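You operate a simulated robot arm through the tools that you are given. There is no shell and no other tool. Be economical: measure what you need, move in short steps, check, and stop when the job is done.

Carry out the task below with a simulated robot arm. There is one attempt and no reset: what you move stays moved.

JOB
Uncap the pipe nipple in the vice, give it 4 wraps of tape and rack it.
Fine: cap on the teal pad, vice wound open, nipple on the yellow rack. Set down upright: white pipe nipple.

The check looks at the end state, three seconds after you hand in, the way a careful person would. Anything else that was tipped, shoved, dropped, spilled or broken makes it a failure. Lids that push on must go on centred and level and be pressed home; caps that screw on are set level and turned clockwise until they are tight.

ROBOT AND FRAMES
A 6-joint arm with a two-finger parallel gripper, fixed in place. Base frame: the origin is at the foot of the arm, x ahead of it, y to its left, z up; the work surface is at about z = 0.88. Readings come in m, degrees, newtons and seconds.
With the tool pointing down near the work surface it reaches from about 0.26 to 0.66 m from the base axis. Its first joint turns from -66.0 to 66.0 degrees. Payload 2.9 kg.
Tool frame: the origin (TCP) lies between the finger pads and is the grasp point; the fingertips stand 0.03 m ahead of it; z points along the fingers, y is the line along which they close. The gripper opens to 0.11 m. The fingers are 0.02 m wide and 0.01 m thick; the gripper's body (0.048 by 0.112 m) begins 0.055 m behind the TCP.
Orientation is that of the tool frame in the base frame, as a unit quaternion [x, y, z, w]. With the fingers straight down and closing along the base's y, the tool's x points along the base's -x, its y along +y and its z along -z.

CONTROLS
- The arm moves only by the tool send_rows. Its argument "series" is a list of rows, each an object (a shift or turn left out is 0, a gripper value left out holds the last) with "grip": the closure, from 0 (fully open) to 1 (shut); "xyz": the shift along the tool's x, y, z in units of 250 mm (1.0 is 250 mm), a list of three; "rot": the turn, a rotation vector about the tool's x, y, z in units of 60 degrees (1.0 is 60 degrees), a list of three. In form: [{"grip": grip, "xyz": [x, y, z], "rot": [ax, ay, az]}, ...]. A call has 1 to 20 rows; each row is the pose to reach, as a shift and turn from the pose commanded when the call began, along the tool's axes at that moment. A call with a number of a shift or a turn outside -1 to 1 is refused whole. A row lasts 0.2 s, in which the tool goes at most 0.05 m and 8.6 degrees; a call with a longer step from one row to the next is refused whole, and so is a gripper value outside its range. Where a pose cannot be reached the arm comes as near as it can. A force on the tool above 40 N (or 10 N above the force at the start of the call, whichever is more), or a blocked arm, ends the call early, and 0.2 s more pass. Each finger travels about 0.108 m/s and halts on what it meets, pressing with about 30 N; the grip force reading is that of the motor and also rises with nothing between the fingers. The clock runs only during rows and for 0.2 s after the last one: add rows that repeat a pose to give the fingers time. It gives the time, the measured TCP pose, the force on the tool (base axes), the opening and the grip force at its end, in the units of the frame above (readings bear some noise), with the torque about the TCP (base axes, N m) and any sound that the robot's microphone picked up, and new pictures: "show" is both (left out), scene, wrist or none.
- Cameras (640 x 400 px; columns grow to the right, rows downward): "scene" is fixed at [0.039, 0.4131, 1.4101]; the picture's right is [-0.97, -0.26, 0.00], its down [-0.09, 0.34, -0.94] and it looks along [0.24, -0.91, -0.35] (base axes); focal length 345 px, centre (320, 200). "wrist" rides on the gripper at [0.072, 0.017, -0.103] in the tool frame; the picture's right is [-0.23, 0.97, 0.00], its down [-0.76, -0.18, -0.62] and it looks along [-0.61, -0.14, 0.78] (tool axes); focal length 222 px, centre (320, 200). There is no depth. A picture from a camera that has moved, and an enlarged one, comes with that camera's place and axes in the base frame and with its lens. The place of the scene camera against the robot may be out by one fixed shift of up to 0.012 m in any direction.
- close_up(camera, box): a new picture of the part [left, top, right, bottom] of that camera's present view, enlarged. It takes no simulated time.
- finish_job(): hands the job in; it is judged then, once.

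Work in short steps. Places have to be worked out from the pictures, the camera data and where the tool is seen: move nearer, look again, correct. Check each grasp and each placing, and mend what went wrong. You have 120 turns and 200 pictures in all, those below and enlarged ones among them. Open the gripper and draw the arm clear of the work before you hand the job in, unless the task says otherwise; then end with one line.

The tools are called by a JSON object that holds its "fn" and its "kwargs". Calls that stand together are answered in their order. send_rows: Moves the arm, as the interface text tells. Its arguments: {"type":"object","properties":{"series":{"type":"array"},"show":{"type":"string","enum":["both","scene","wrist","none"]}},"required":["series"]} The other tools are called the same way: close_up (camera, box) takes an enlarged picture of a part of a camera's view; finish_job () hands the job in.

At the start:

```text
time: 0.0
tool_pos: [0.2571, -0.2896, 1.2528]
tool_rot: [-0.001, 1.0, 0.001, 0.0]
contact_force: [0.3, 1.4, -0.2]
torque: [-0.03, -0.03, 0.0]
gripper_width: 0.1098
gripper_force: 0.1
```

scene: 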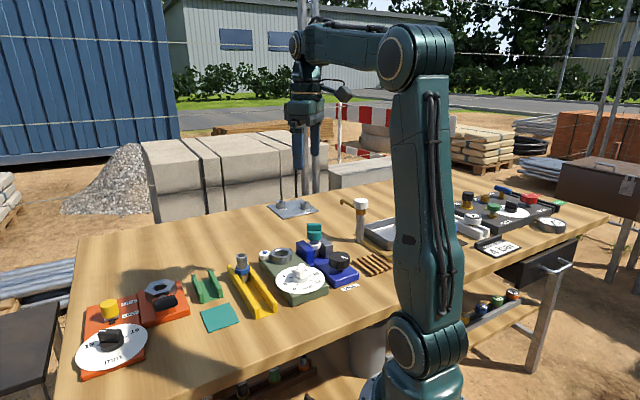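
wrist: 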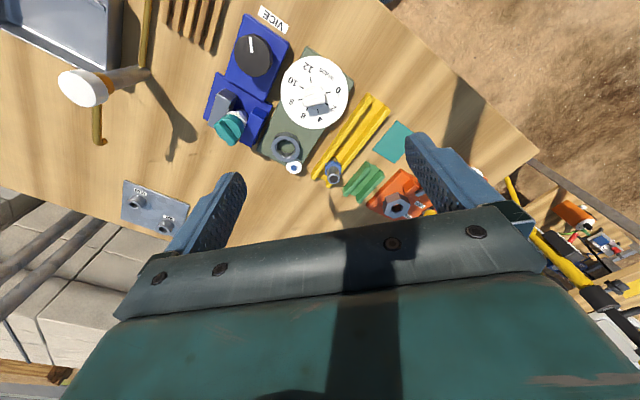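

I'll enlarge both views to identify the vice, the tape machine, the rack and the pad.

{"fn": "close_up", "kwargs": {"camera": "scene", "box": [180, 190, 400, 340]}}

{"fn": "close_up", "kwargs": {"camera": "wrist", "box": [180, 0, 440, 220]}}

{"fn": "close_up", "kwargs": {"camera": "scene", "box": [60, 260, 220, 390]}}

```text
2.67 times, centred on (290, 265) of scene
camera zoom: at [0.039, 0.4131, 1.4101], right [-0.97, -0.26, 0.0], down [-0.09, 0.34, -0.94], along [0.24, -0.91, -0.35], focal length 921 px, centre (400, 27)
```

zoom: 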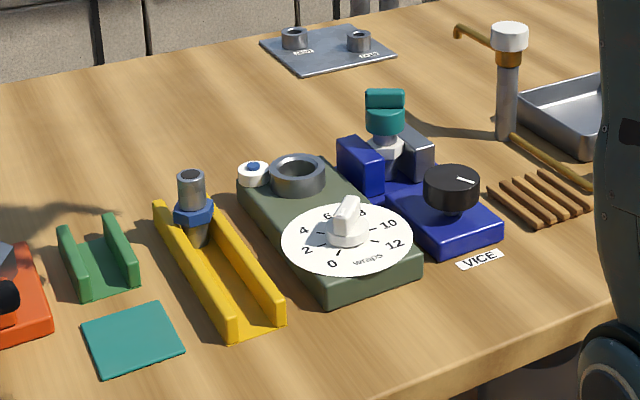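

```text
1.82 times, centred on (310, 110) of wrist
camera zoom: at [0.1861, -0.2722, 1.3565], right [0.23, 0.97, 0.0], down [0.76, -0.18, 0.62], along [0.61, -0.14, -0.78], focal length 404 px, centre (338, 364)
```

zoom: 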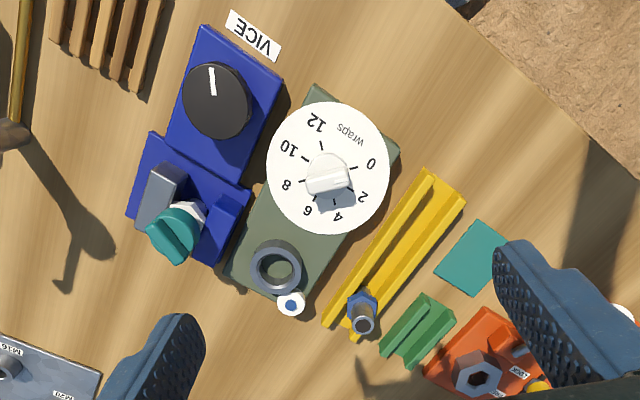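

```text
3.08 times, centred on (140, 325) of scene
camera zoom: at [0.039, 0.4131, 1.4101], right [-0.97, -0.26, 0.0], down [-0.09, 0.34, -0.94], along [0.24, -0.91, -0.35], focal length 1062 px, centre (874, -185)
```

zoom: 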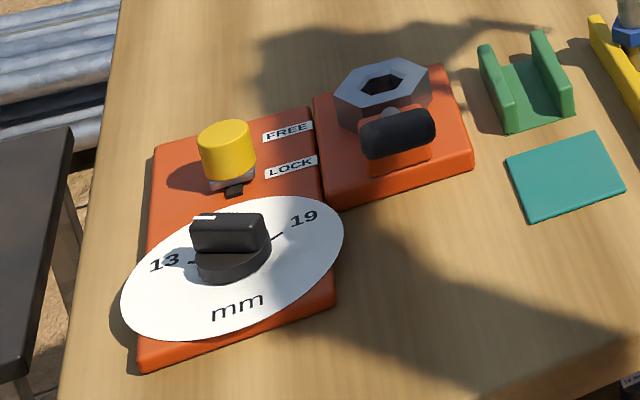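

The nipple with its teal cap stands in the blue vice at about (0.293, -0.465). The tape machine ring is near (0.365, -0.388). I move above the cap to look closer.

{"fn": "send_rows", "kwargs": {"series": [{"grip": 0, "xyz": [-0.024, -0.117, 0.1]}, {"xyz": [-0.048, -0.233, 0.2]}, {"xyz": [-0.072, -0.35, 0.3]}, {"xyz": [-0.096, -0.467, 0.4]}, {"xyz": [-0.12, -0.583, 0.5]}, {"xyz": [-0.144, -0.7, 0.6]}, {"xyz": [-0.144, -0.7, 0.6]}]}}

```text
time: 1.6
tool_pos: [0.293, -0.4646, 1.1032]
tool_rot: [0.0, 1.0, 0.0, 0.0]
contact_force: [0.2, -0.6, -0.6]
torque: [0.01, -0.01, -0.04]
gripper_width: 0.11
gripper_force: 0.0
camera wrist: at [0.2213, -0.4466, 1.2067], right [0.23, 0.97, 0.0], down [0.76, -0.18, 0.62], along [0.61, -0.14, -0.78], focal length 222 px, centre (320, 200)
```

scene: 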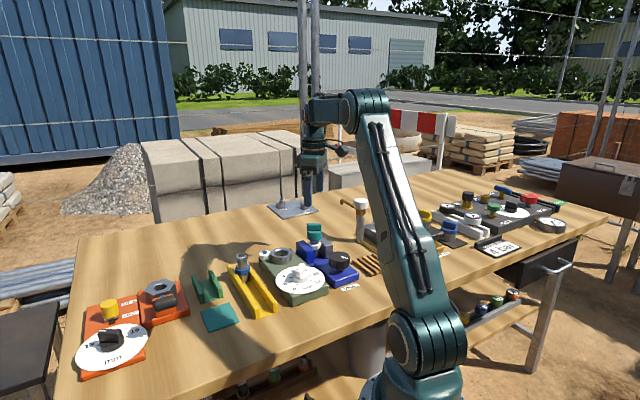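
wrist: 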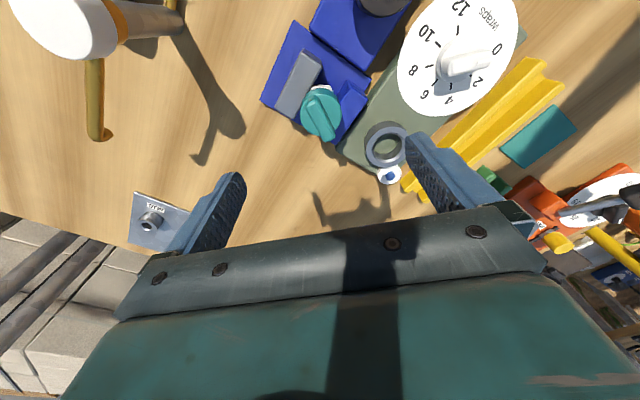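

{"fn": "close_up", "kwargs": {"camera": "wrist", "box": [250, 0, 530, 190]}}

{"fn": "close_up", "kwargs": {"camera": "scene", "box": [230, 210, 370, 310]}}

```text
2.11 times, centred on (390, 95) of wrist
camera zoom: at [0.2213, -0.4466, 1.2067], right [0.23, 0.97, 0.0], down [0.76, -0.18, 0.62], along [0.61, -0.14, -0.78], focal length 468 px, centre (173, 421)
```

zoom: 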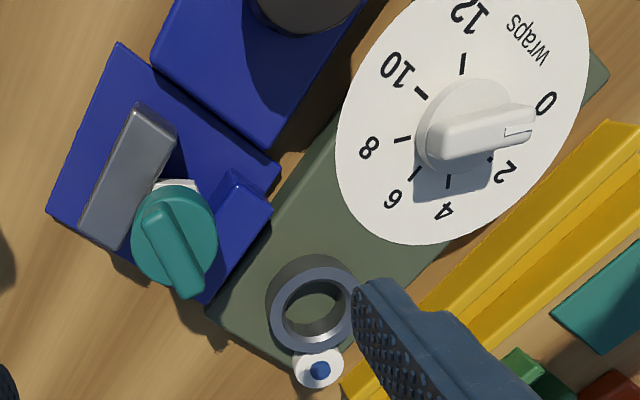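

```text
4.00 times, centred on (300, 260) of scene
camera zoom: at [0.039, 0.413, 1.4101], right [-0.97, -0.26, 0.0], down [-0.09, 0.34, -0.94], along [0.24, -0.91, -0.35], focal length 1381 px, centre (400, -40)
```

zoom: 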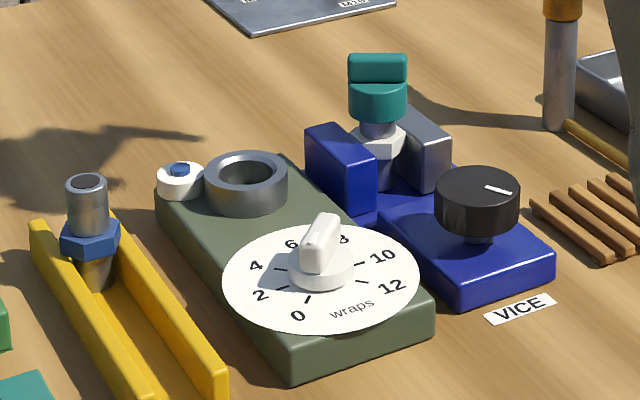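

The cap has a bar on top, lying about 15° off the base x axis, so I turn 15° CCW, narrow the gripper and come down to z = 1.05 to check alignment.

{"fn": "send_rows", "kwargs": {"series": [{"grip": 0.5, "xyz": [-0.004, 0.003, 0.1], "rot": [0, 0, -0.125]}, {"xyz": [-0.008, 0.006, 0.21], "rot": [0, 0, -0.25]}, {"xyz": [-0.008, 0.006, 0.21], "rot": [0, 0, -0.25]}]}}

{"fn": "close_up", "kwargs": {"camera": "scene", "box": [260, 180, 380, 290]}}

{"fn": "close_up", "kwargs": {"camera": "wrist", "box": [220, 80, 440, 240]}}

```text
time: 2.4
tool_pos: [0.2968, -0.4637, 1.0498]
tool_rot: [-0.133, 0.991, 0.0, 0.0]
contact_force: [-1.1, -0.9, 0.7]
torque: [0.03, -0.02, 0.01]
gripper_width: 0.0548
gripper_force: 0.1
camera wrist: at [0.2232, -0.4651, 1.154], right [-0.04, 1.0, 0.0], down [0.78, 0.03, 0.62], along [0.62, 0.02, -0.78], focal length 222 px, centre (320, 200)
```

scene: 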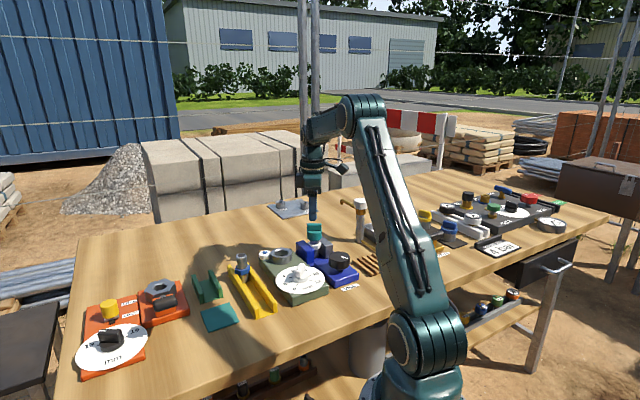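
wrist: 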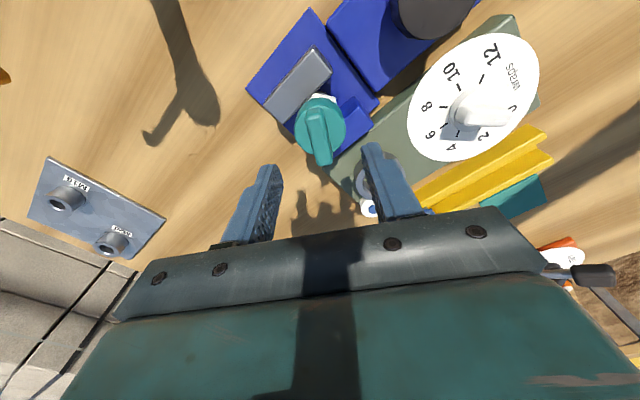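

```text
3.64 times, centred on (320, 235) of scene
camera zoom: at [0.039, 0.4131, 1.4101], right [-0.97, -0.26, 0.0], down [-0.09, 0.34, -0.94], along [0.24, -0.91, -0.35], focal length 1256 px, centre (320, 73)
```

zoom: 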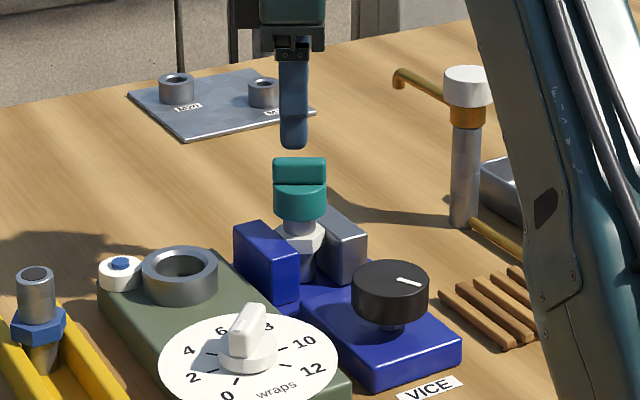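

```text
2.50 times, centred on (330, 160) of wrist
camera zoom: at [0.2232, -0.4651, 1.154], right [-0.04, 1.0, 0.0], down [0.78, 0.03, 0.62], along [0.62, 0.02, -0.78], focal length 555 px, centre (295, 300)
```

zoom: 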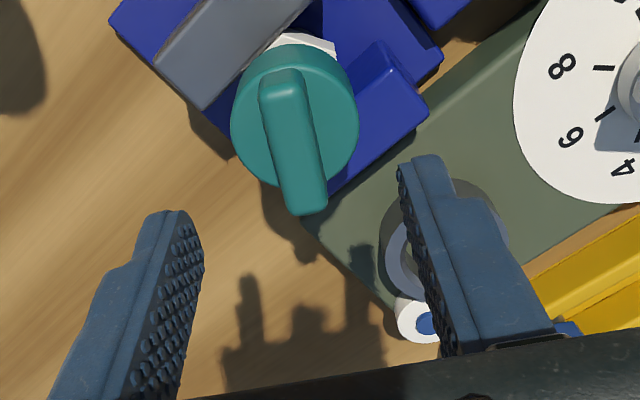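

The fingertips stand about 2 cm above the bar, and the cap axis looks to be at (0.293, -0.463). I descend so the tips straddle the bar, then close.

{"fn": "send_rows", "kwargs": {"series": [{"xyz": [0.013, 0.006, 0.08]}, {"xyz": [0.013, 0.006, 0.154]}, {"grip": 1, "xyz": [0.013, 0.006, 0.154]}, {"xyz": [0.013, 0.006, 0.154]}, {"xyz": [0.013, 0.006, 0.154]}]}}

{"fn": "close_up", "kwargs": {"camera": "scene", "box": [260, 180, 380, 290]}}

```text
time: 3.6
tool_pos: [0.293, -0.4627, 1.0111]
tool_rot: [-0.131, 0.991, 0.0, 0.001]
contact_force: [-0.1, -1.1, -1.2]
torque: [-0.07, 0.0, -0.02]
gripper_width: 0.013
gripper_force: 30.2
camera wrist: at [0.219, -0.4651, 1.1157], right [-0.03, 1.0, 0.0], down [0.78, 0.03, 0.62], along [0.62, 0.02, -0.78], focal length 222 px, centre (320, 200)
```

scene: 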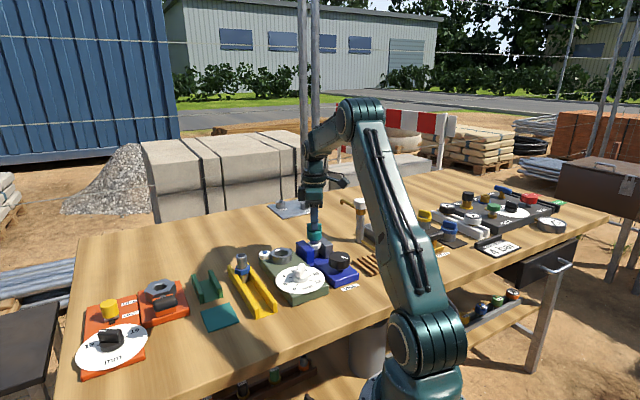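
wrist: 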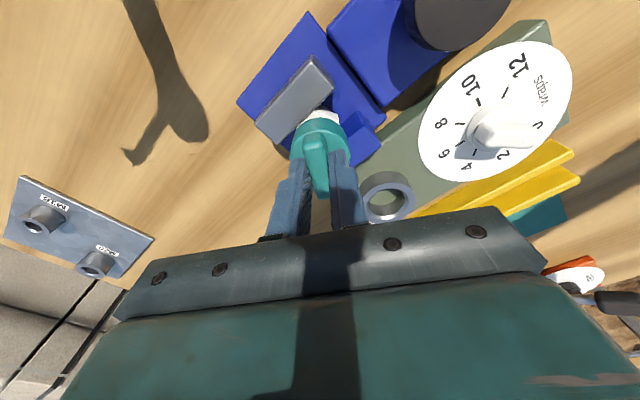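

```text
3.64 times, centred on (320, 235) of scene
camera zoom: at [0.039, 0.413, 1.4102], right [-0.97, -0.26, 0.0], down [-0.09, 0.34, -0.94], along [0.24, -0.91, -0.35], focal length 1256 px, centre (320, 73)
```

zoom: 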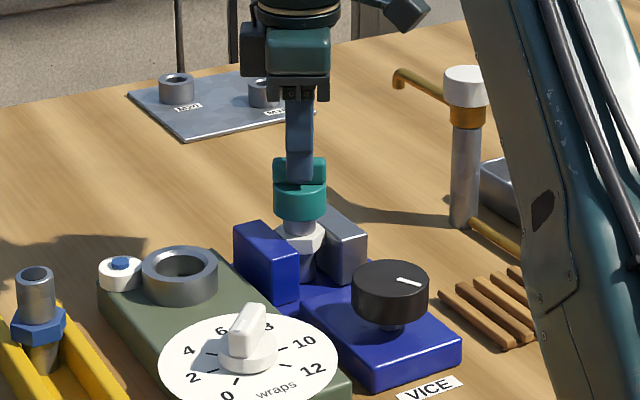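

The bar is gripped at 13 mm. I unscrew counter-clockwise by 60° and watch the force and torque.

{"fn": "send_rows", "kwargs": {"series": [{"rot": [0, 0, -0.125]}, {"rot": [0, 0, -0.25]}, {"rot": [0, 0, -0.375]}, {"rot": [0, 0, -0.5]}, {"rot": [0, 0, -0.625]}, {"rot": [0, 0, -0.75]}, {"rot": [0, 0, -0.875]}, {"rot": [0, 0, -1.0]}], "show": "none"}}

{"fn": "close_up", "kwargs": {"camera": "scene", "box": [260, 180, 380, 290]}}

```text
time: 5.4
tool_pos: [0.2916, -0.4636, 1.0121]
tool_rot: [-0.61, 0.793, -0.002, 0.0]
contact_force: [-2.5, -6.1, 1.7]
torque: [-0.49, 0.13, -0.03]
gripper_width: 0.013
gripper_force: 30.3
```

```text
3.64 times, centred on (320, 235) of scene
camera zoom: at [0.039, 0.4129, 1.4102], right [-0.97, -0.26, 0.0], down [-0.09, 0.34, -0.94], along [0.24, -0.91, -0.35], focal length 1256 px, centre (320, 73)
```

zoom: 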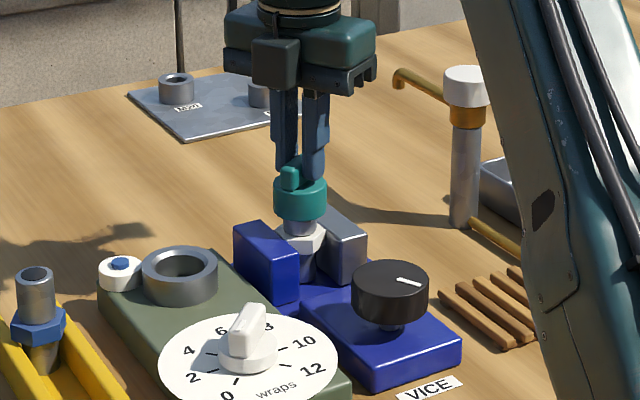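

The cap is turning, with a small side load. I continue CCW another 60°, shifting slightly toward the load.

{"fn": "send_rows", "kwargs": {"series": [{"xyz": [0.005, 0, -0.001], "rot": [0, 0, -0.125]}, {"xyz": [0.005, 0, -0.001], "rot": [0, 0, -0.25]}, {"xyz": [0.005, 0, -0.002], "rot": [0, 0, -0.375]}, {"xyz": [0.005, 0, -0.002], "rot": [0, 0, -0.5]}, {"xyz": [0.005, 0, -0.003], "rot": [0, 0, -0.625]}, {"xyz": [0.005, 0, -0.003], "rot": [0, 0, -0.75]}, {"xyz": [0.005, 0, -0.004], "rot": [0, 0, -0.875]}, {"xyz": [0.005, 0, -0.004], "rot": [0, 0, -1.0]}], "show": "none"}}

{"fn": "close_up", "kwargs": {"camera": "scene", "box": [260, 180, 380, 290]}}

```text
time: 6.9
tool_pos: [0.3046, -0.4627, 1.0181]
tool_rot: [0.861, -0.509, -0.004, -0.016]
contact_force: [-11.8, -7.7, 2.5]
torque: [-0.24, 0.65, 0.04]
gripper_width: 0.0151
gripper_force: 29.8
out of reach, approached as far as the arm can: row 6, 7
stopped in row 7: the force on the tool passed its limit at 63 N (the readings are from after the stop); the commanded pose is now the measured one
```

```text
3.64 times, centred on (320, 235) of scene
camera zoom: at [0.0386, 0.4129, 1.4102], right [-0.97, -0.26, 0.0], down [-0.09, 0.34, -0.94], along [0.24, -0.91, -0.35], focal length 1256 px, centre (320, 73)
```

zoom: 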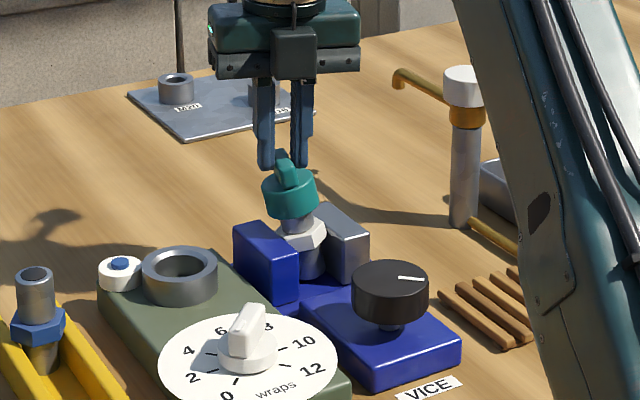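

The wrist hit its limit near yaw 118°, and the cap looks tilted. I zoom in before moving anything else.

{"fn": "close_up", "kwargs": {"camera": "scene", "box": [295, 215, 345, 265]}}

{"fn": "close_up", "kwargs": {"camera": "wrist", "box": [200, 60, 440, 240]}}

```text
8.00 times, centred on (320, 240) of scene
camera zoom: at [0.0386, 0.4129, 1.4102], right [-0.97, -0.26, 0.0], down [-0.09, 0.34, -0.94], along [0.24, -0.91, -0.35], focal length 2762 px, centre (320, -120)
```

zoom: 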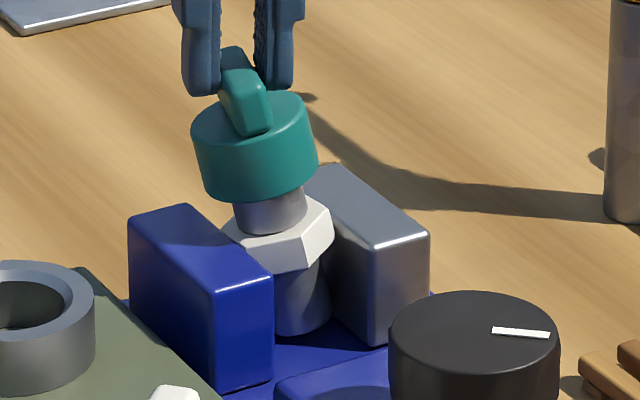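

```text
2.22 times, centred on (320, 150) of wrist
camera zoom: at [0.3253, -0.5359, 1.1199], right [-0.96, -0.27, -0.02], down [-0.22, 0.73, 0.64], along [-0.16, 0.63, -0.76], focal length 494 px, centre (320, 311)
```

zoom: 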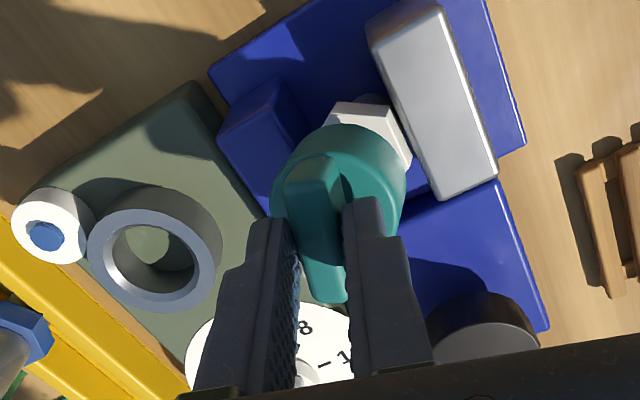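

The arm's limit dragged the cap about 12 mm in +x, leaning the nipple in the jaws. I go back along that path, still holding the bar, to set it upright.

{"fn": "send_rows", "kwargs": {"series": [{"xyz": [-0.005, 0.011, 0.004], "rot": [-0.006, 0.006, 0.037]}, {"xyz": [-0.01, 0.022, 0.008], "rot": [-0.011, 0.011, 0.075]}, {"xyz": [-0.015, 0.033, 0.012], "rot": [-0.017, 0.017, 0.112]}, {"xyz": [-0.02, 0.044, 0.016], "rot": [-0.022, 0.022, 0.15]}], "show": "none"}}

{"fn": "close_up", "kwargs": {"camera": "scene", "box": [285, 205, 355, 265]}}

```text
time: 7.9
tool_pos: [0.2965, -0.4613, 1.0157]
tool_rot: [0.82, -0.573, 0.002, -0.001]
contact_force: [1.6, -1.7, 23.5]
torque: [-0.31, 0.24, -0.06]
gripper_width: 0.0141
gripper_force: 29.7
```

```text
6.67 times, centred on (320, 235) of scene
camera zoom: at [0.0388, 0.4134, 1.41], right [-0.97, -0.26, 0.0], down [-0.09, 0.34, -0.94], along [0.24, -0.91, -0.35], focal length 2302 px, centre (320, -33)
```

zoom: 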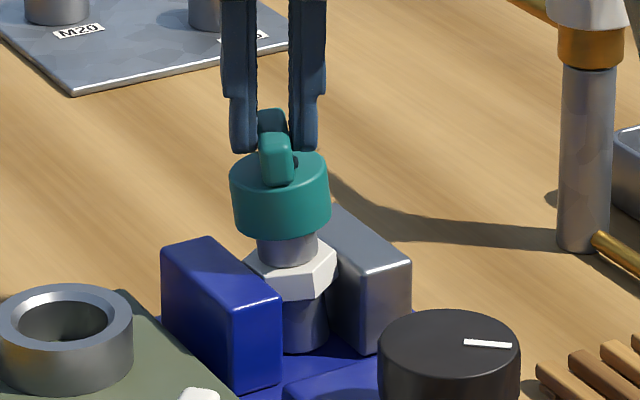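

It's closer to upright, but the lean remains and I'm pressing down. I nudge another 5 mm back toward the axis while easing up.

{"fn": "send_rows", "kwargs": {"series": [{"xyz": [0, 0.008, -0.004]}, {"xyz": [0, 0.016, -0.006]}, {"xyz": [0, 0.022, -0.008]}], "show": "none"}}

{"fn": "close_up", "kwargs": {"camera": "scene", "box": [285, 205, 355, 265]}}

{"fn": "close_up", "kwargs": {"camera": "wrist", "box": [200, 60, 440, 240]}}

```text
time: 8.7
tool_pos: [0.2899, -0.4623, 1.0133]
tool_rot: [0.82, -0.573, -0.003, -0.003]
contact_force: [-1.1, -1.1, 3.1]
torque: [-0.17, 0.14, -0.01]
gripper_width: 0.0133
gripper_force: 30.5
```

```text
6.67 times, centred on (320, 235) of scene
camera zoom: at [0.0389, 0.4131, 1.4101], right [-0.97, -0.26, 0.0], down [-0.09, 0.34, -0.94], along [0.24, -0.91, -0.35], focal length 2302 px, centre (320, -33)
```

zoom: 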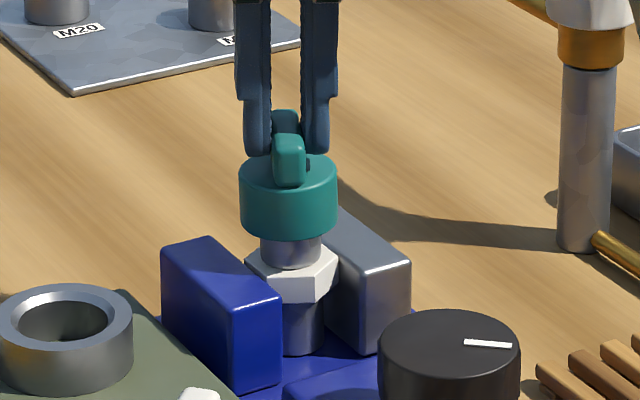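

```text
2.22 times, centred on (320, 150) of wrist
camera zoom: at [0.3007, -0.5357, 1.1178], right [-0.99, -0.12, 0.0], down [-0.09, 0.77, 0.63], along [-0.08, 0.62, -0.78], focal length 494 px, centre (320, 311)
```

zoom: 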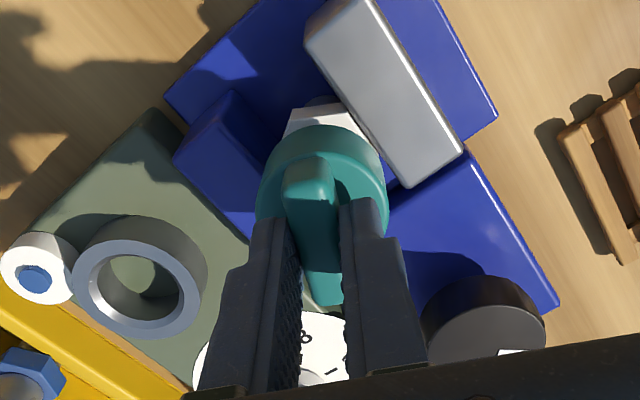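

It stands upright again, with low force. The wrist can't turn further this way, so I release, rise, and begin turning back 180° to regrip the bar from the other side.

{"fn": "send_rows", "kwargs": {"series": [{"grip": 0.5}, {"xyz": [0, 0, 0]}, {"xyz": [0, 0, -0.08]}, {"xyz": [0, 0, -0.16], "rot": [0, 0, 0.1]}, {"xyz": [0, 0, -0.16], "rot": [0, 0, 0.24]}, {"xyz": [0, 0, -0.16], "rot": [0, 0, 0.38]}, {"xyz": [0, 0, -0.16], "rot": [0, 0, 0.52]}, {"xyz": [0, 0, -0.16], "rot": [0, 0, 0.66]}, {"xyz": [0, 0, -0.16], "rot": [0, 0, 0.8]}, {"xyz": [0, 0, -0.16], "rot": [0, 0, 0.93]}, {"xyz": [0, 0, -0.16], "rot": [0, 0, 1]}], "show": "none"}}

{"fn": "send_rows", "kwargs": {"series": [{"rot": [0, 0, 0.14]}, {"rot": [0, 0, 0.28]}, {"rot": [0, 0, 0.42]}, {"rot": [0, 0, 0.56]}, {"rot": [0, 0, 0.7]}, {"rot": [0, 0, 0.84]}, {"rot": [0, 0, 0.98]}, {"rot": [0, 0, 1]}], "show": "none"}}

{"fn": "send_rows", "kwargs": {"series": [{"rot": [0, 0, 0.14]}, {"rot": [0, 0, 0.28]}, {"rot": [0, 0, 0.42]}, {"rot": [0, 0, 0.56]}, {"rot": [0, 0, 0.7]}, {"rot": [0, 0, 0.84]}, {"rot": [0, 0, 0.98]}, {"rot": [0, 0, 1]}, {"rot": [0, 0, 1]}], "show": "wrist"}}

{"fn": "close_up", "kwargs": {"camera": "scene", "box": [285, 205, 355, 265]}}

{"fn": "close_up", "kwargs": {"camera": "wrist", "box": [200, 60, 440, 240]}}

```text
time: 11.1
tool_pos: [0.2902, -0.4622, 1.0551]
tool_rot: [-0.422, 0.907, 0.002, 0.001]
contact_force: [0.0, -0.1, -0.8]
torque: [0.03, 0.01, -0.01]
gripper_width: 0.0552
gripper_force: 0.1
```

```text
time: 12.9
tool_pos: [0.2892, -0.4626, 1.0555]
tool_rot: [0.087, 0.996, 0.002, 0.001]
contact_force: [-0.1, -0.1, -0.1]
torque: [0.0, 0.01, 0.02]
gripper_width: 0.0549
gripper_force: 0.0
```

```text
time: 14.9
tool_pos: [0.2896, -0.4632, 1.0546]
tool_rot: [0.573, 0.82, 0.001, -0.001]
contact_force: [0.9, -0.2, 0.5]
torque: [0.03, -0.02, -0.01]
gripper_width: 0.055
gripper_force: 0.1
camera wrist: at [0.2822, -0.3891, 1.1595], right [0.99, 0.12, 0.0], down [0.09, -0.78, 0.62], along [0.08, -0.62, -0.78], focal length 222 px, centre (320, 200)
```

wrist: 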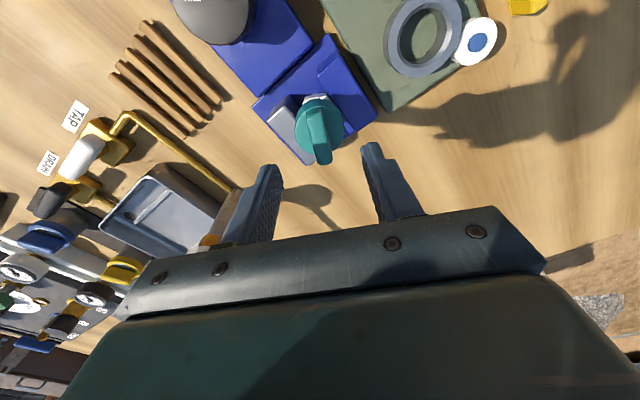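

```text
6.67 times, centred on (320, 235) of scene
camera zoom: at [0.039, 0.4131, 1.4101], right [-0.97, -0.26, 0.0], down [-0.09, 0.34, -0.94], along [0.24, -0.91, -0.35], focal length 2302 px, centre (320, -33)
```

zoom: 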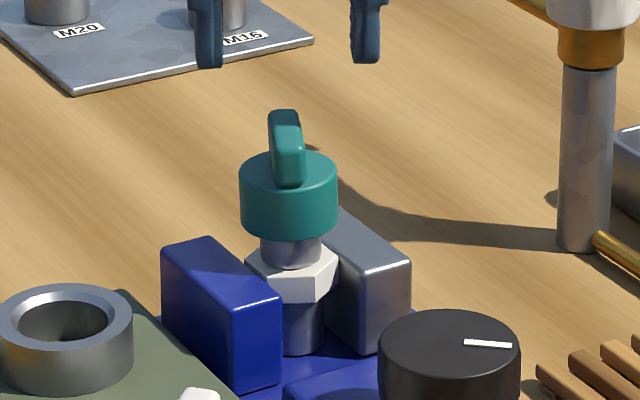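

```text
2.22 times, centred on (320, 150) of wrist
camera zoom: at [0.2822, -0.3891, 1.1595], right [0.99, 0.12, 0.0], down [0.09, -0.78, 0.62], along [0.08, -0.62, -0.78], focal length 494 px, centre (320, 311)
```

zoom: 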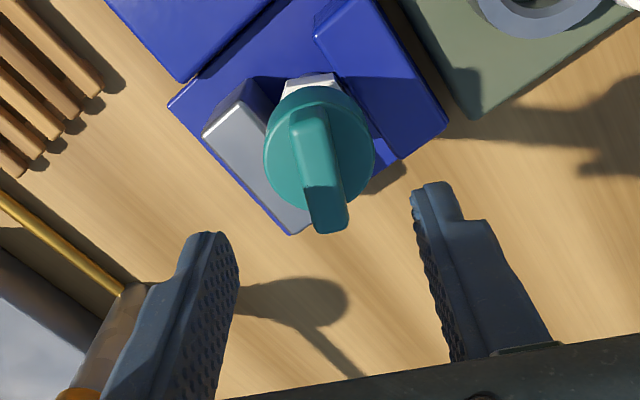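

The cap stands straight and the bar is lined up between the fingers at yaw -70°. I descend and grip again.

{"fn": "send_rows", "kwargs": {"series": [{"xyz": [-0.002, 0.006, 0.09]}, {"xyz": [-0.002, 0.006, 0.172]}, {"grip": 1, "xyz": [-0.002, 0.006, 0.172]}, {"xyz": [-0.002, 0.006, 0.172]}, {"xyz": [-0.002, 0.006, 0.172]}], "show": "none"}}

{"fn": "close_up", "kwargs": {"camera": "scene", "box": [285, 205, 355, 265]}}

```text
time: 16.1
tool_pos: [0.2929, -0.4637, 1.0091]
tool_rot: [0.574, 0.819, 0.002, -0.001]
contact_force: [-2.6, -1.5, -2.7]
torque: [-0.12, 0.21, 0.01]
gripper_width: 0.0133
gripper_force: 29.8
```

```text
6.67 times, centred on (320, 235) of scene
camera zoom: at [0.039, 0.413, 1.4102], right [-0.97, -0.26, 0.0], down [-0.09, 0.34, -0.94], along [0.24, -0.91, -0.35], focal length 2302 px, centre (320, -33)
```

zoom: 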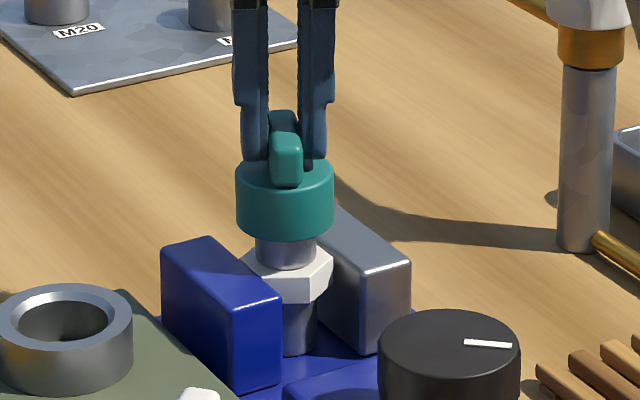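

Gripped at 13 mm. I turn CCW 60°, then another 60°.

{"fn": "send_rows", "kwargs": {"series": [{"rot": [0, 0, -0.125]}, {"rot": [0, 0, -0.25]}, {"rot": [0, 0, -0.375]}, {"rot": [0, 0, -0.5]}, {"rot": [0, 0, -0.625]}, {"rot": [0, 0, -0.75]}, {"rot": [0, 0, -0.875]}, {"rot": [0, 0, -1.0]}], "show": "none"}}

{"fn": "close_up", "kwargs": {"camera": "scene", "box": [285, 205, 355, 265]}}

{"fn": "send_rows", "kwargs": {"series": [{"rot": [0, 0, -0.125]}, {"rot": [0, 0, -0.25]}, {"rot": [0, 0, -0.375]}, {"rot": [0, 0, -0.5]}, {"rot": [0, 0, -0.625]}, {"rot": [0, 0, -0.75]}, {"rot": [0, 0, -0.875]}, {"rot": [0, 0, -1.0]}], "show": "none"}}

{"fn": "close_up", "kwargs": {"camera": "scene", "box": [285, 205, 355, 265]}}

```text
time: 17.9
tool_pos: [0.2926, -0.4625, 1.0119]
tool_rot: [0.085, 0.996, 0.002, 0.0]
contact_force: [-3.4, -2.2, -0.5]
torque: [-0.11, 0.17, 0.0]
gripper_width: 0.0136
gripper_force: 30.4
```

```text
6.67 times, centred on (320, 235) of scene
camera zoom: at [0.0389, 0.413, 1.4102], right [-0.97, -0.26, 0.0], down [-0.09, 0.34, -0.94], along [0.24, -0.91, -0.35], focal length 2302 px, centre (320, -33)
```

zoom: 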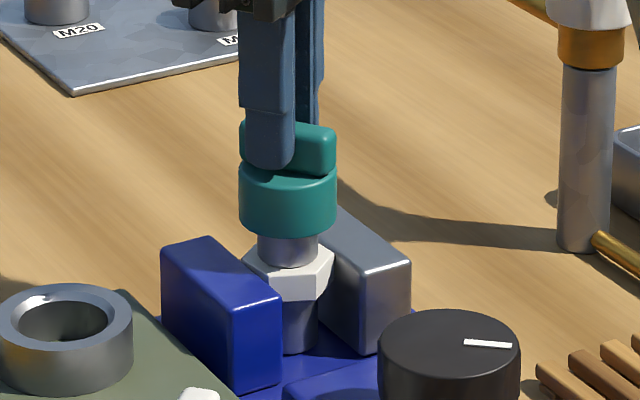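

```text
time: 19.7
tool_pos: [0.2939, -0.464, 1.0122]
tool_rot: [-0.425, 0.905, 0.001, 0.001]
contact_force: [3.9, 3.1, 0.0]
torque: [0.29, -0.23, -0.05]
gripper_width: 0.0131
gripper_force: 29.6
```

```text
6.67 times, centred on (320, 235) of scene
camera zoom: at [0.0391, 0.4132, 1.4101], right [-0.97, -0.26, 0.0], down [-0.09, 0.34, -0.94], along [0.24, -0.91, -0.35], focal length 2302 px, centre (320, -33)
```

zoom: 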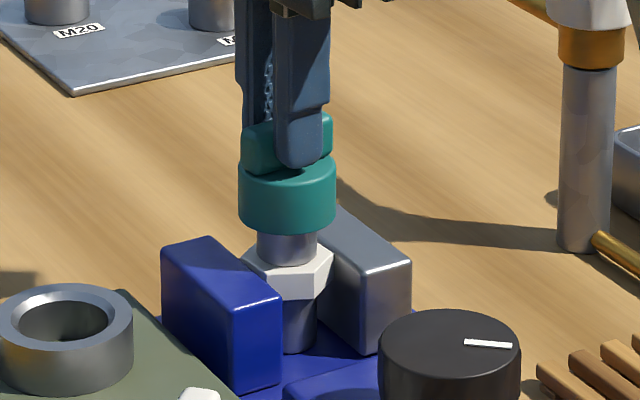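

The cap is rising slowly and the hex isn't turning with it. I continue another 55°.

{"fn": "send_rows", "kwargs": {"series": [{"rot": [0, 0, -0.125]}, {"rot": [0, 0, -0.25]}, {"rot": [0, 0, -0.375]}, {"xyz": [0, 0, -0.002], "rot": [0, 0, -0.5]}, {"xyz": [0, 0, -0.002], "rot": [0, 0, -0.625]}, {"xyz": [0, 0, -0.003], "rot": [0, 0, -0.75]}, {"xyz": [0, 0, -0.003], "rot": [0, 0, -0.875]}], "show": "none"}}

{"fn": "close_up", "kwargs": {"camera": "scene", "box": [285, 205, 355, 265]}}

```text
time: 21.3
tool_pos: [0.2914, -0.4647, 1.0122]
tool_rot: [0.781, -0.624, 0.001, -0.001]
contact_force: [1.3, 1.0, -1.1]
torque: [0.16, -0.07, -0.05]
gripper_width: 0.0133
gripper_force: 29.8
```

```text
6.67 times, centred on (320, 235) of scene
camera zoom: at [0.0391, 0.4131, 1.4101], right [-0.97, -0.26, 0.0], down [-0.09, 0.34, -0.94], along [0.24, -0.91, -0.35], focal length 2302 px, centre (320, -33)
```

zoom: 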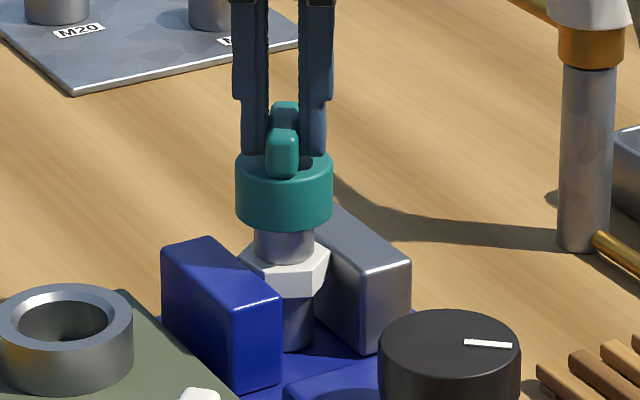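

The exposed thread has grown by about 5 mm. I do a gentle 3 mm lift to see if the cap is free.

{"fn": "send_rows", "kwargs": {"series": [{"xyz": [0, 0, -0.006]}, {"xyz": [0, 0, -0.012]}], "show": "none"}}

{"fn": "close_up", "kwargs": {"camera": "scene", "box": [285, 205, 355, 265]}}

```text
time: 21.9
tool_pos: [0.291, -0.4641, 1.0151]
tool_rot: [0.78, -0.625, 0.0, -0.001]
contact_force: [0.3, -0.1, -2.4]
torque: [-0.03, 0.04, 0.01]
gripper_width: 0.0135
gripper_force: 30.2
```

```text
6.67 times, centred on (320, 235) of scene
camera zoom: at [0.039, 0.413, 1.4101], right [-0.97, -0.26, 0.0], down [-0.09, 0.34, -0.94], along [0.24, -0.91, -0.35], focal length 2302 px, centre (320, -33)
```

zoom: 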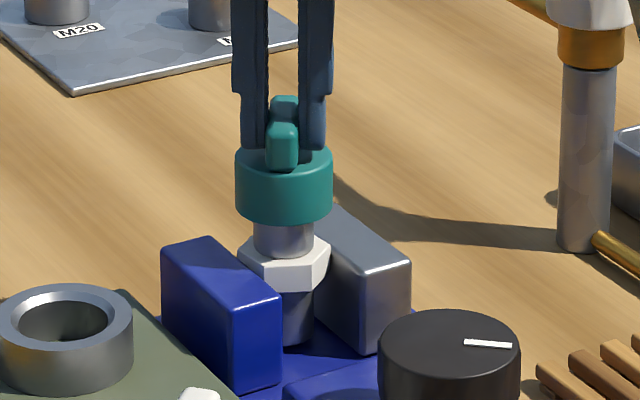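

The nipple came up with the cap, so it's still threaded and the vice grip is only frictional. I push it back down 4 mm, release, and turn back for another regrip.

{"fn": "send_rows", "kwargs": {"series": [{"xyz": [0, 0, 0.008]}, {"xyz": [0, 0, 0.016]}, {"xyz": [0, 0, 0.02]}], "show": "none"}}

{"fn": "close_up", "kwargs": {"camera": "scene", "box": [285, 205, 355, 265]}}

```text
time: 22.7
tool_pos: [0.2932, -0.4633, 1.0133]
tool_rot: [0.781, -0.625, 0.0, -0.001]
contact_force: [-1.8, 1.9, 11.3]
torque: [0.14, 0.14, -0.02]
gripper_width: 0.0133
gripper_force: 29.7
```

```text
6.67 times, centred on (320, 235) of scene
camera zoom: at [0.0388, 0.4133, 1.4101], right [-0.97, -0.26, 0.0], down [-0.09, 0.34, -0.94], along [0.24, -0.91, -0.35], focal length 2302 px, centre (320, -33)
```

zoom: 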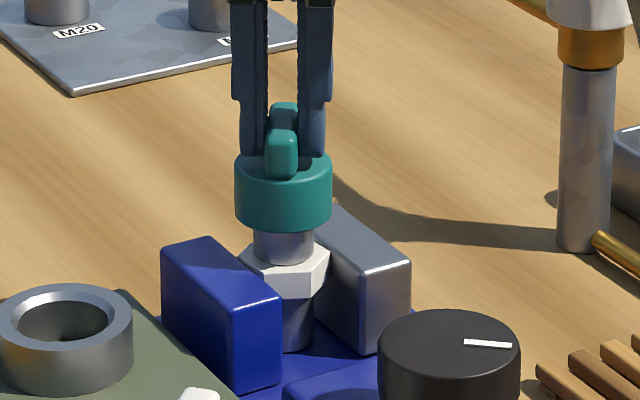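

It's seated again. I release, rise and turn back 180°.

{"fn": "send_rows", "kwargs": {"series": [{"grip": 0.5, "xyz": [0, 0, -0.012]}, {"xyz": [0, 0, -0.012]}, {"xyz": [0, 0, -0.08]}, {"xyz": [0, 0, -0.17], "rot": [0, 0, 0.1]}, {"xyz": [0, 0, -0.17], "rot": [0, 0, 0.24]}, {"xyz": [0, 0, -0.17], "rot": [0, 0, 0.38]}, {"xyz": [0, 0, -0.17], "rot": [0, 0, 0.52]}, {"xyz": [0, 0, -0.17], "rot": [0, 0, 0.66]}, {"xyz": [0, 0, -0.17], "rot": [0, 0, 0.8]}, {"xyz": [0, 0, -0.17], "rot": [0, 0, 0.93]}, {"xyz": [0, 0, -0.17], "rot": [0, 0, 1]}], "show": "none"}}

{"fn": "send_rows", "kwargs": {"series": [{"rot": [0, 0, 0.14]}, {"rot": [0, 0, 0.28]}, {"rot": [0, 0, 0.42]}, {"rot": [0, 0, 0.56]}, {"rot": [0, 0, 0.7]}, {"rot": [0, 0, 0.84]}, {"rot": [0, 0, 0.98]}, {"rot": [0, 0, 1]}], "show": "none"}}

{"fn": "send_rows", "kwargs": {"series": [{"rot": [0, 0, 0.14]}, {"rot": [0, 0, 0.28]}, {"rot": [0, 0, 0.42]}, {"rot": [0, 0, 0.56]}, {"rot": [0, 0, 0.7]}, {"rot": [0, 0, 0.84]}, {"rot": [0, 0, 0.98]}, {"rot": [0, 0, 1]}, {"rot": [0, 0, 1]}], "show": "none"}}

{"fn": "close_up", "kwargs": {"camera": "scene", "box": [285, 205, 355, 265]}}

{"fn": "close_up", "kwargs": {"camera": "wrist", "box": [200, 60, 440, 240]}}

```text
time: 25.1
tool_pos: [0.2926, -0.4639, 1.0527]
tool_rot: [-0.362, 0.932, 0.001, 0.001]
contact_force: [0.0, 0.4, -0.7]
torque: [-0.01, -0.03, -0.01]
gripper_width: 0.0549
gripper_force: 0.0
```

```text
time: 26.9
tool_pos: [0.292, -0.4637, 1.0526]
tool_rot: [0.153, 0.988, 0.002, 0.001]
contact_force: [0.1, 0.5, 0.3]
torque: [-0.03, 0.02, 0.02]
gripper_width: 0.0547
gripper_force: 0.1
```

```text
time: 28.9
tool_pos: [0.293, -0.464, 1.0538]
tool_rot: [0.626, 0.78, 0.002, 0.0]
contact_force: [0.0, 0.7, 0.0]
torque: [0.0, -0.01, -0.02]
gripper_width: 0.055
gripper_force: 0.0
```

```text
6.67 times, centred on (320, 235) of scene
camera zoom: at [0.039, 0.4131, 1.4101], right [-0.97, -0.26, 0.0], down [-0.09, 0.34, -0.94], along [0.24, -0.91, -0.35], focal length 2302 px, centre (320, -33)
```

zoom: 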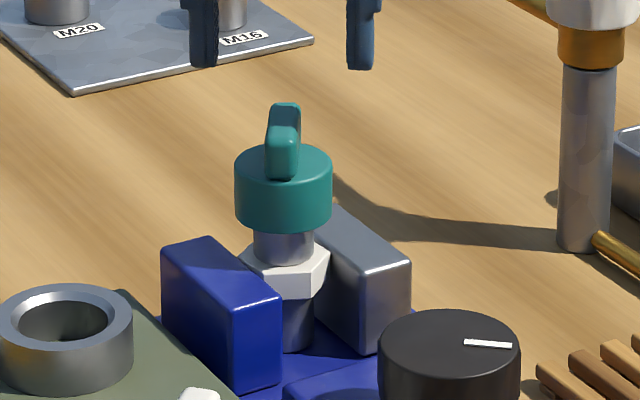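

```text
2.22 times, centred on (320, 150) of wrist
camera zoom: at [0.2942, -0.3885, 1.158], right [1.0, -0.01, 0.0], down [-0.01, -0.78, 0.62], along [-0.01, -0.62, -0.78], focal length 494 px, centre (320, 311)
```

zoom: 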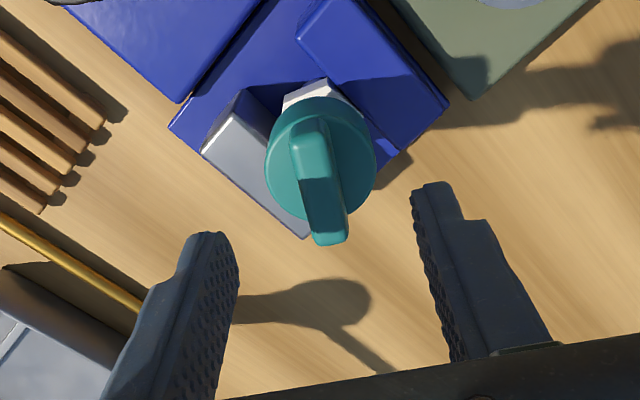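

The bar is lined up again. I descend, grip, and turn CCW 60° at a time, rising about 0.7 mm each.

{"fn": "send_rows", "kwargs": {"series": [{"xyz": [0, 0, 0.09]}, {"xyz": [0, 0, 0.161]}, {"grip": 1, "xyz": [0, 0, 0.161]}, {"xyz": [0, 0, 0.161]}, {"xyz": [0, 0, 0.161]}], "show": "none"}}

{"fn": "send_rows", "kwargs": {"series": [{"rot": [0, 0, -0.125]}, {"rot": [0, 0, -0.25]}, {"xyz": [0, 0, -0.001], "rot": [0, 0, -0.375]}, {"xyz": [0, 0, -0.001], "rot": [0, 0, -0.5]}, {"xyz": [0, 0, -0.002], "rot": [0, 0, -0.625]}, {"xyz": [0, 0, -0.002], "rot": [0, 0, -0.75]}, {"xyz": [0, 0, -0.003], "rot": [0, 0, -0.875]}, {"xyz": [0, 0, -0.003], "rot": [0, 0, -1.0]}], "show": "none"}}

{"fn": "close_up", "kwargs": {"camera": "scene", "box": [285, 205, 355, 265]}}

{"fn": "send_rows", "kwargs": {"series": [{"rot": [0, 0, -0.125]}, {"rot": [0, 0, -0.25]}, {"xyz": [0, 0, -0.001], "rot": [0, 0, -0.375]}, {"xyz": [0, 0, -0.001], "rot": [0, 0, -0.5]}, {"xyz": [0, 0, -0.002], "rot": [0, 0, -0.625]}, {"xyz": [0, 0, -0.002], "rot": [0, 0, -0.75]}, {"xyz": [0, 0, -0.003], "rot": [0, 0, -0.875]}, {"xyz": [0, 0, -0.003], "rot": [0, 0, -1.0]}], "show": "none"}}

{"fn": "close_up", "kwargs": {"camera": "scene", "box": [285, 205, 355, 265]}}

```text
time: 30.1
tool_pos: [0.2919, -0.4642, 1.0126]
tool_rot: [0.625, 0.781, 0.002, -0.001]
contact_force: [-0.5, 0.1, 0.3]
torque: [-0.03, 0.03, 0.01]
gripper_width: 0.0133
gripper_force: 30.0
```

```text
time: 31.9
tool_pos: [0.2918, -0.464, 1.0143]
tool_rot: [0.15, 0.989, 0.001, -0.001]
contact_force: [-11.0, -5.9, -3.7]
torque: [-0.48, 0.93, -0.11]
gripper_width: 0.0134
gripper_force: 29.8
```

```text
6.67 times, centred on (320, 235) of scene
camera zoom: at [0.0388, 0.4128, 1.4102], right [-0.97, -0.26, 0.0], down [-0.09, 0.34, -0.94], along [0.24, -0.91, -0.35], focal length 2302 px, centre (320, -33)
```

zoom: 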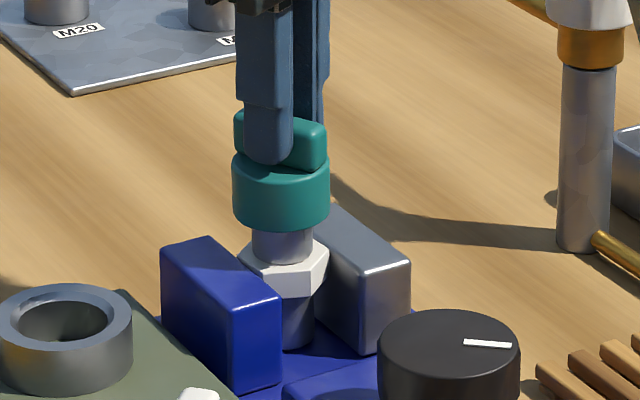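

```text
time: 33.7
tool_pos: [0.2936, -0.4636, 1.0138]
tool_rot: [-0.365, 0.931, -0.001, 0.001]
contact_force: [-8.7, -7.8, 1.9]
torque: [-0.62, 0.62, 0.01]
gripper_width: 0.0133
gripper_force: 30.5
```

```text
6.67 times, centred on (320, 235) of scene
camera zoom: at [0.0388, 0.4129, 1.4102], right [-0.97, -0.26, 0.0], down [-0.09, 0.34, -0.94], along [0.24, -0.91, -0.35], focal length 2302 px, centre (320, -33)
```

zoom: 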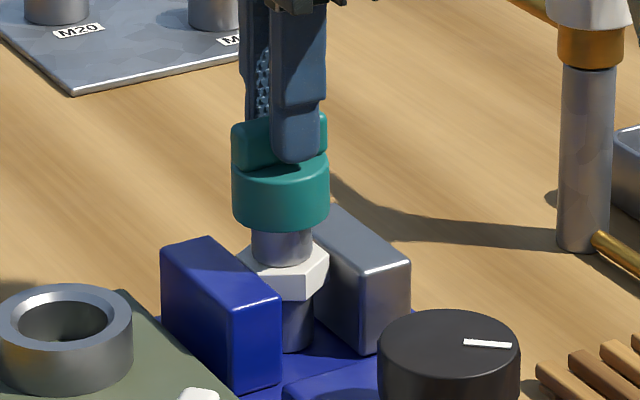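

There's a side load along the jaw axis, so I shift 2 mm with it and continue the next 60°.

{"fn": "send_rows", "kwargs": {"series": [{"xyz": [0.008, 0, 0], "rot": [0, 0, -0.125]}, {"xyz": [0.008, 0, 0], "rot": [0, 0, -0.25]}, {"xyz": [0.008, 0, -0.001], "rot": [0, 0, -0.375]}, {"xyz": [0.008, 0, -0.001], "rot": [0, 0, -0.5]}, {"xyz": [0.008, 0, -0.002], "rot": [0, 0, -0.625]}, {"xyz": [0.008, 0, -0.002], "rot": [0, 0, -0.75]}, {"xyz": [0.008, 0, -0.003], "rot": [0, 0, -0.875]}, {"xyz": [0.008, 0, -0.003], "rot": [0, 0, -1.0]}], "show": "none"}}

{"fn": "close_up", "kwargs": {"camera": "scene", "box": [285, 205, 355, 265]}}

```text
time: 35.5
tool_pos: [0.2898, -0.4638, 1.0139]
tool_rot: [0.782, -0.624, 0.0, -0.002]
contact_force: [3.4, 4.9, 0.0]
torque: [0.41, -0.19, -0.04]
gripper_width: 0.0134
gripper_force: 29.7
```

```text
6.67 times, centred on (320, 235) of scene
camera zoom: at [0.0391, 0.4132, 1.4101], right [-0.97, -0.26, 0.0], down [-0.09, 0.34, -0.94], along [0.24, -0.91, -0.35], focal length 2302 px, centre (320, -33)
```

zoom: 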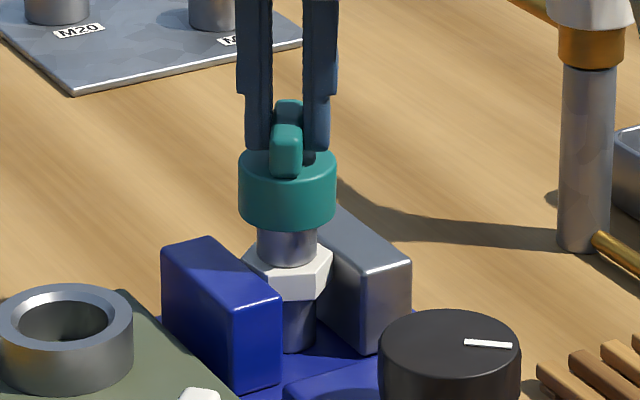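

The cap has risen about 4 mm relative to the hex after about 450°. A quick 3 mm lift will check for release.

{"fn": "send_rows", "kwargs": {"series": [{"xyz": [0, 0, -0.006]}, {"xyz": [0, 0, -0.012]}], "show": "none"}}

{"fn": "close_up", "kwargs": {"camera": "scene", "box": [285, 205, 355, 265]}}

```text
time: 36.1
tool_pos: [0.2906, -0.4652, 1.0179]
tool_rot: [0.78, -0.625, 0.0, -0.001]
contact_force: [1.3, 1.6, -2.8]
torque: [0.11, -0.15, 0.02]
gripper_width: 0.0133
gripper_force: 29.7
```

```text
6.67 times, centred on (320, 235) of scene
camera zoom: at [0.0391, 0.413, 1.4101], right [-0.97, -0.26, 0.0], down [-0.09, 0.34, -0.94], along [0.24, -0.91, -0.35], focal length 2302 px, centre (320, -33)
```

zoom: 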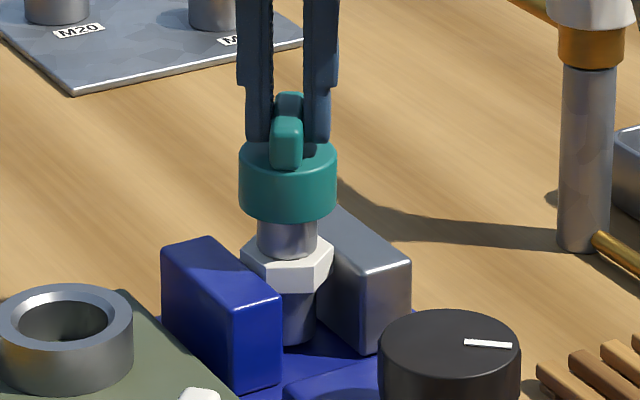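

The nipple lifts with it again. Since all my turns were 60° steps, the hex may have been spinning in the jaws unnoticed. I push it down, turn 30° as a test, and compare the hex before and after.

{"fn": "send_rows", "kwargs": {"series": [{"xyz": [0, 0, 0.008]}, {"xyz": [0, 0, 0.016]}, {"xyz": [0, 0, 0.02]}], "show": "none"}}

{"fn": "close_up", "kwargs": {"camera": "scene", "box": [300, 225, 340, 260]}}

{"fn": "send_rows", "kwargs": {"series": [{"rot": [0, 0, 0.125]}, {"rot": [0, 0, 0.25]}, {"rot": [0, 0, 0.375]}, {"rot": [0, 0, 0.5]}], "show": "none"}}

{"fn": "close_up", "kwargs": {"camera": "scene", "box": [300, 225, 340, 260]}}

```text
time: 36.9
tool_pos: [0.2927, -0.4643, 1.0139]
tool_rot: [0.78, -0.625, 0.0, -0.001]
contact_force: [-1.0, 0.2, 8.6]
torque: [0.18, 0.1, 0.01]
gripper_width: 0.0133
gripper_force: 30.3
```

```text
11.43 times, centred on (320, 242) of scene
camera zoom: at [0.0389, 0.4132, 1.4101], right [-0.97, -0.26, 0.0], down [-0.09, 0.34, -0.94], along [0.24, -0.91, -0.35], focal length 3946 px, centre (320, -286)
```

zoom: 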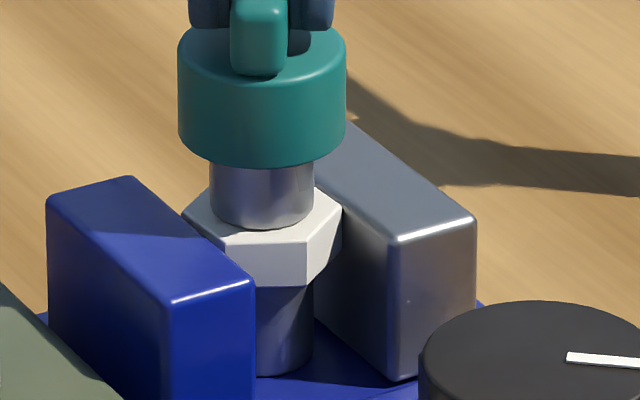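

```text
time: 37.9
tool_pos: [0.2917, -0.4653, 1.0144]
tool_rot: [-0.591, 0.807, -0.001, 0.002]
contact_force: [0.3, -0.1, 19.5]
torque: [0.27, -0.14, 0.0]
gripper_width: 0.0132
gripper_force: 29.9
```

```text
11.43 times, centred on (320, 242) of scene
camera zoom: at [0.0388, 0.4133, 1.41], right [-0.97, -0.26, 0.0], down [-0.09, 0.34, -0.94], along [0.24, -0.91, -0.35], focal length 3946 px, centre (320, -286)
```

zoom: 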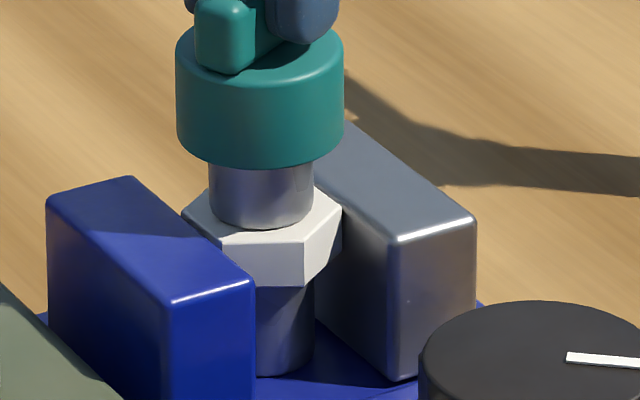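

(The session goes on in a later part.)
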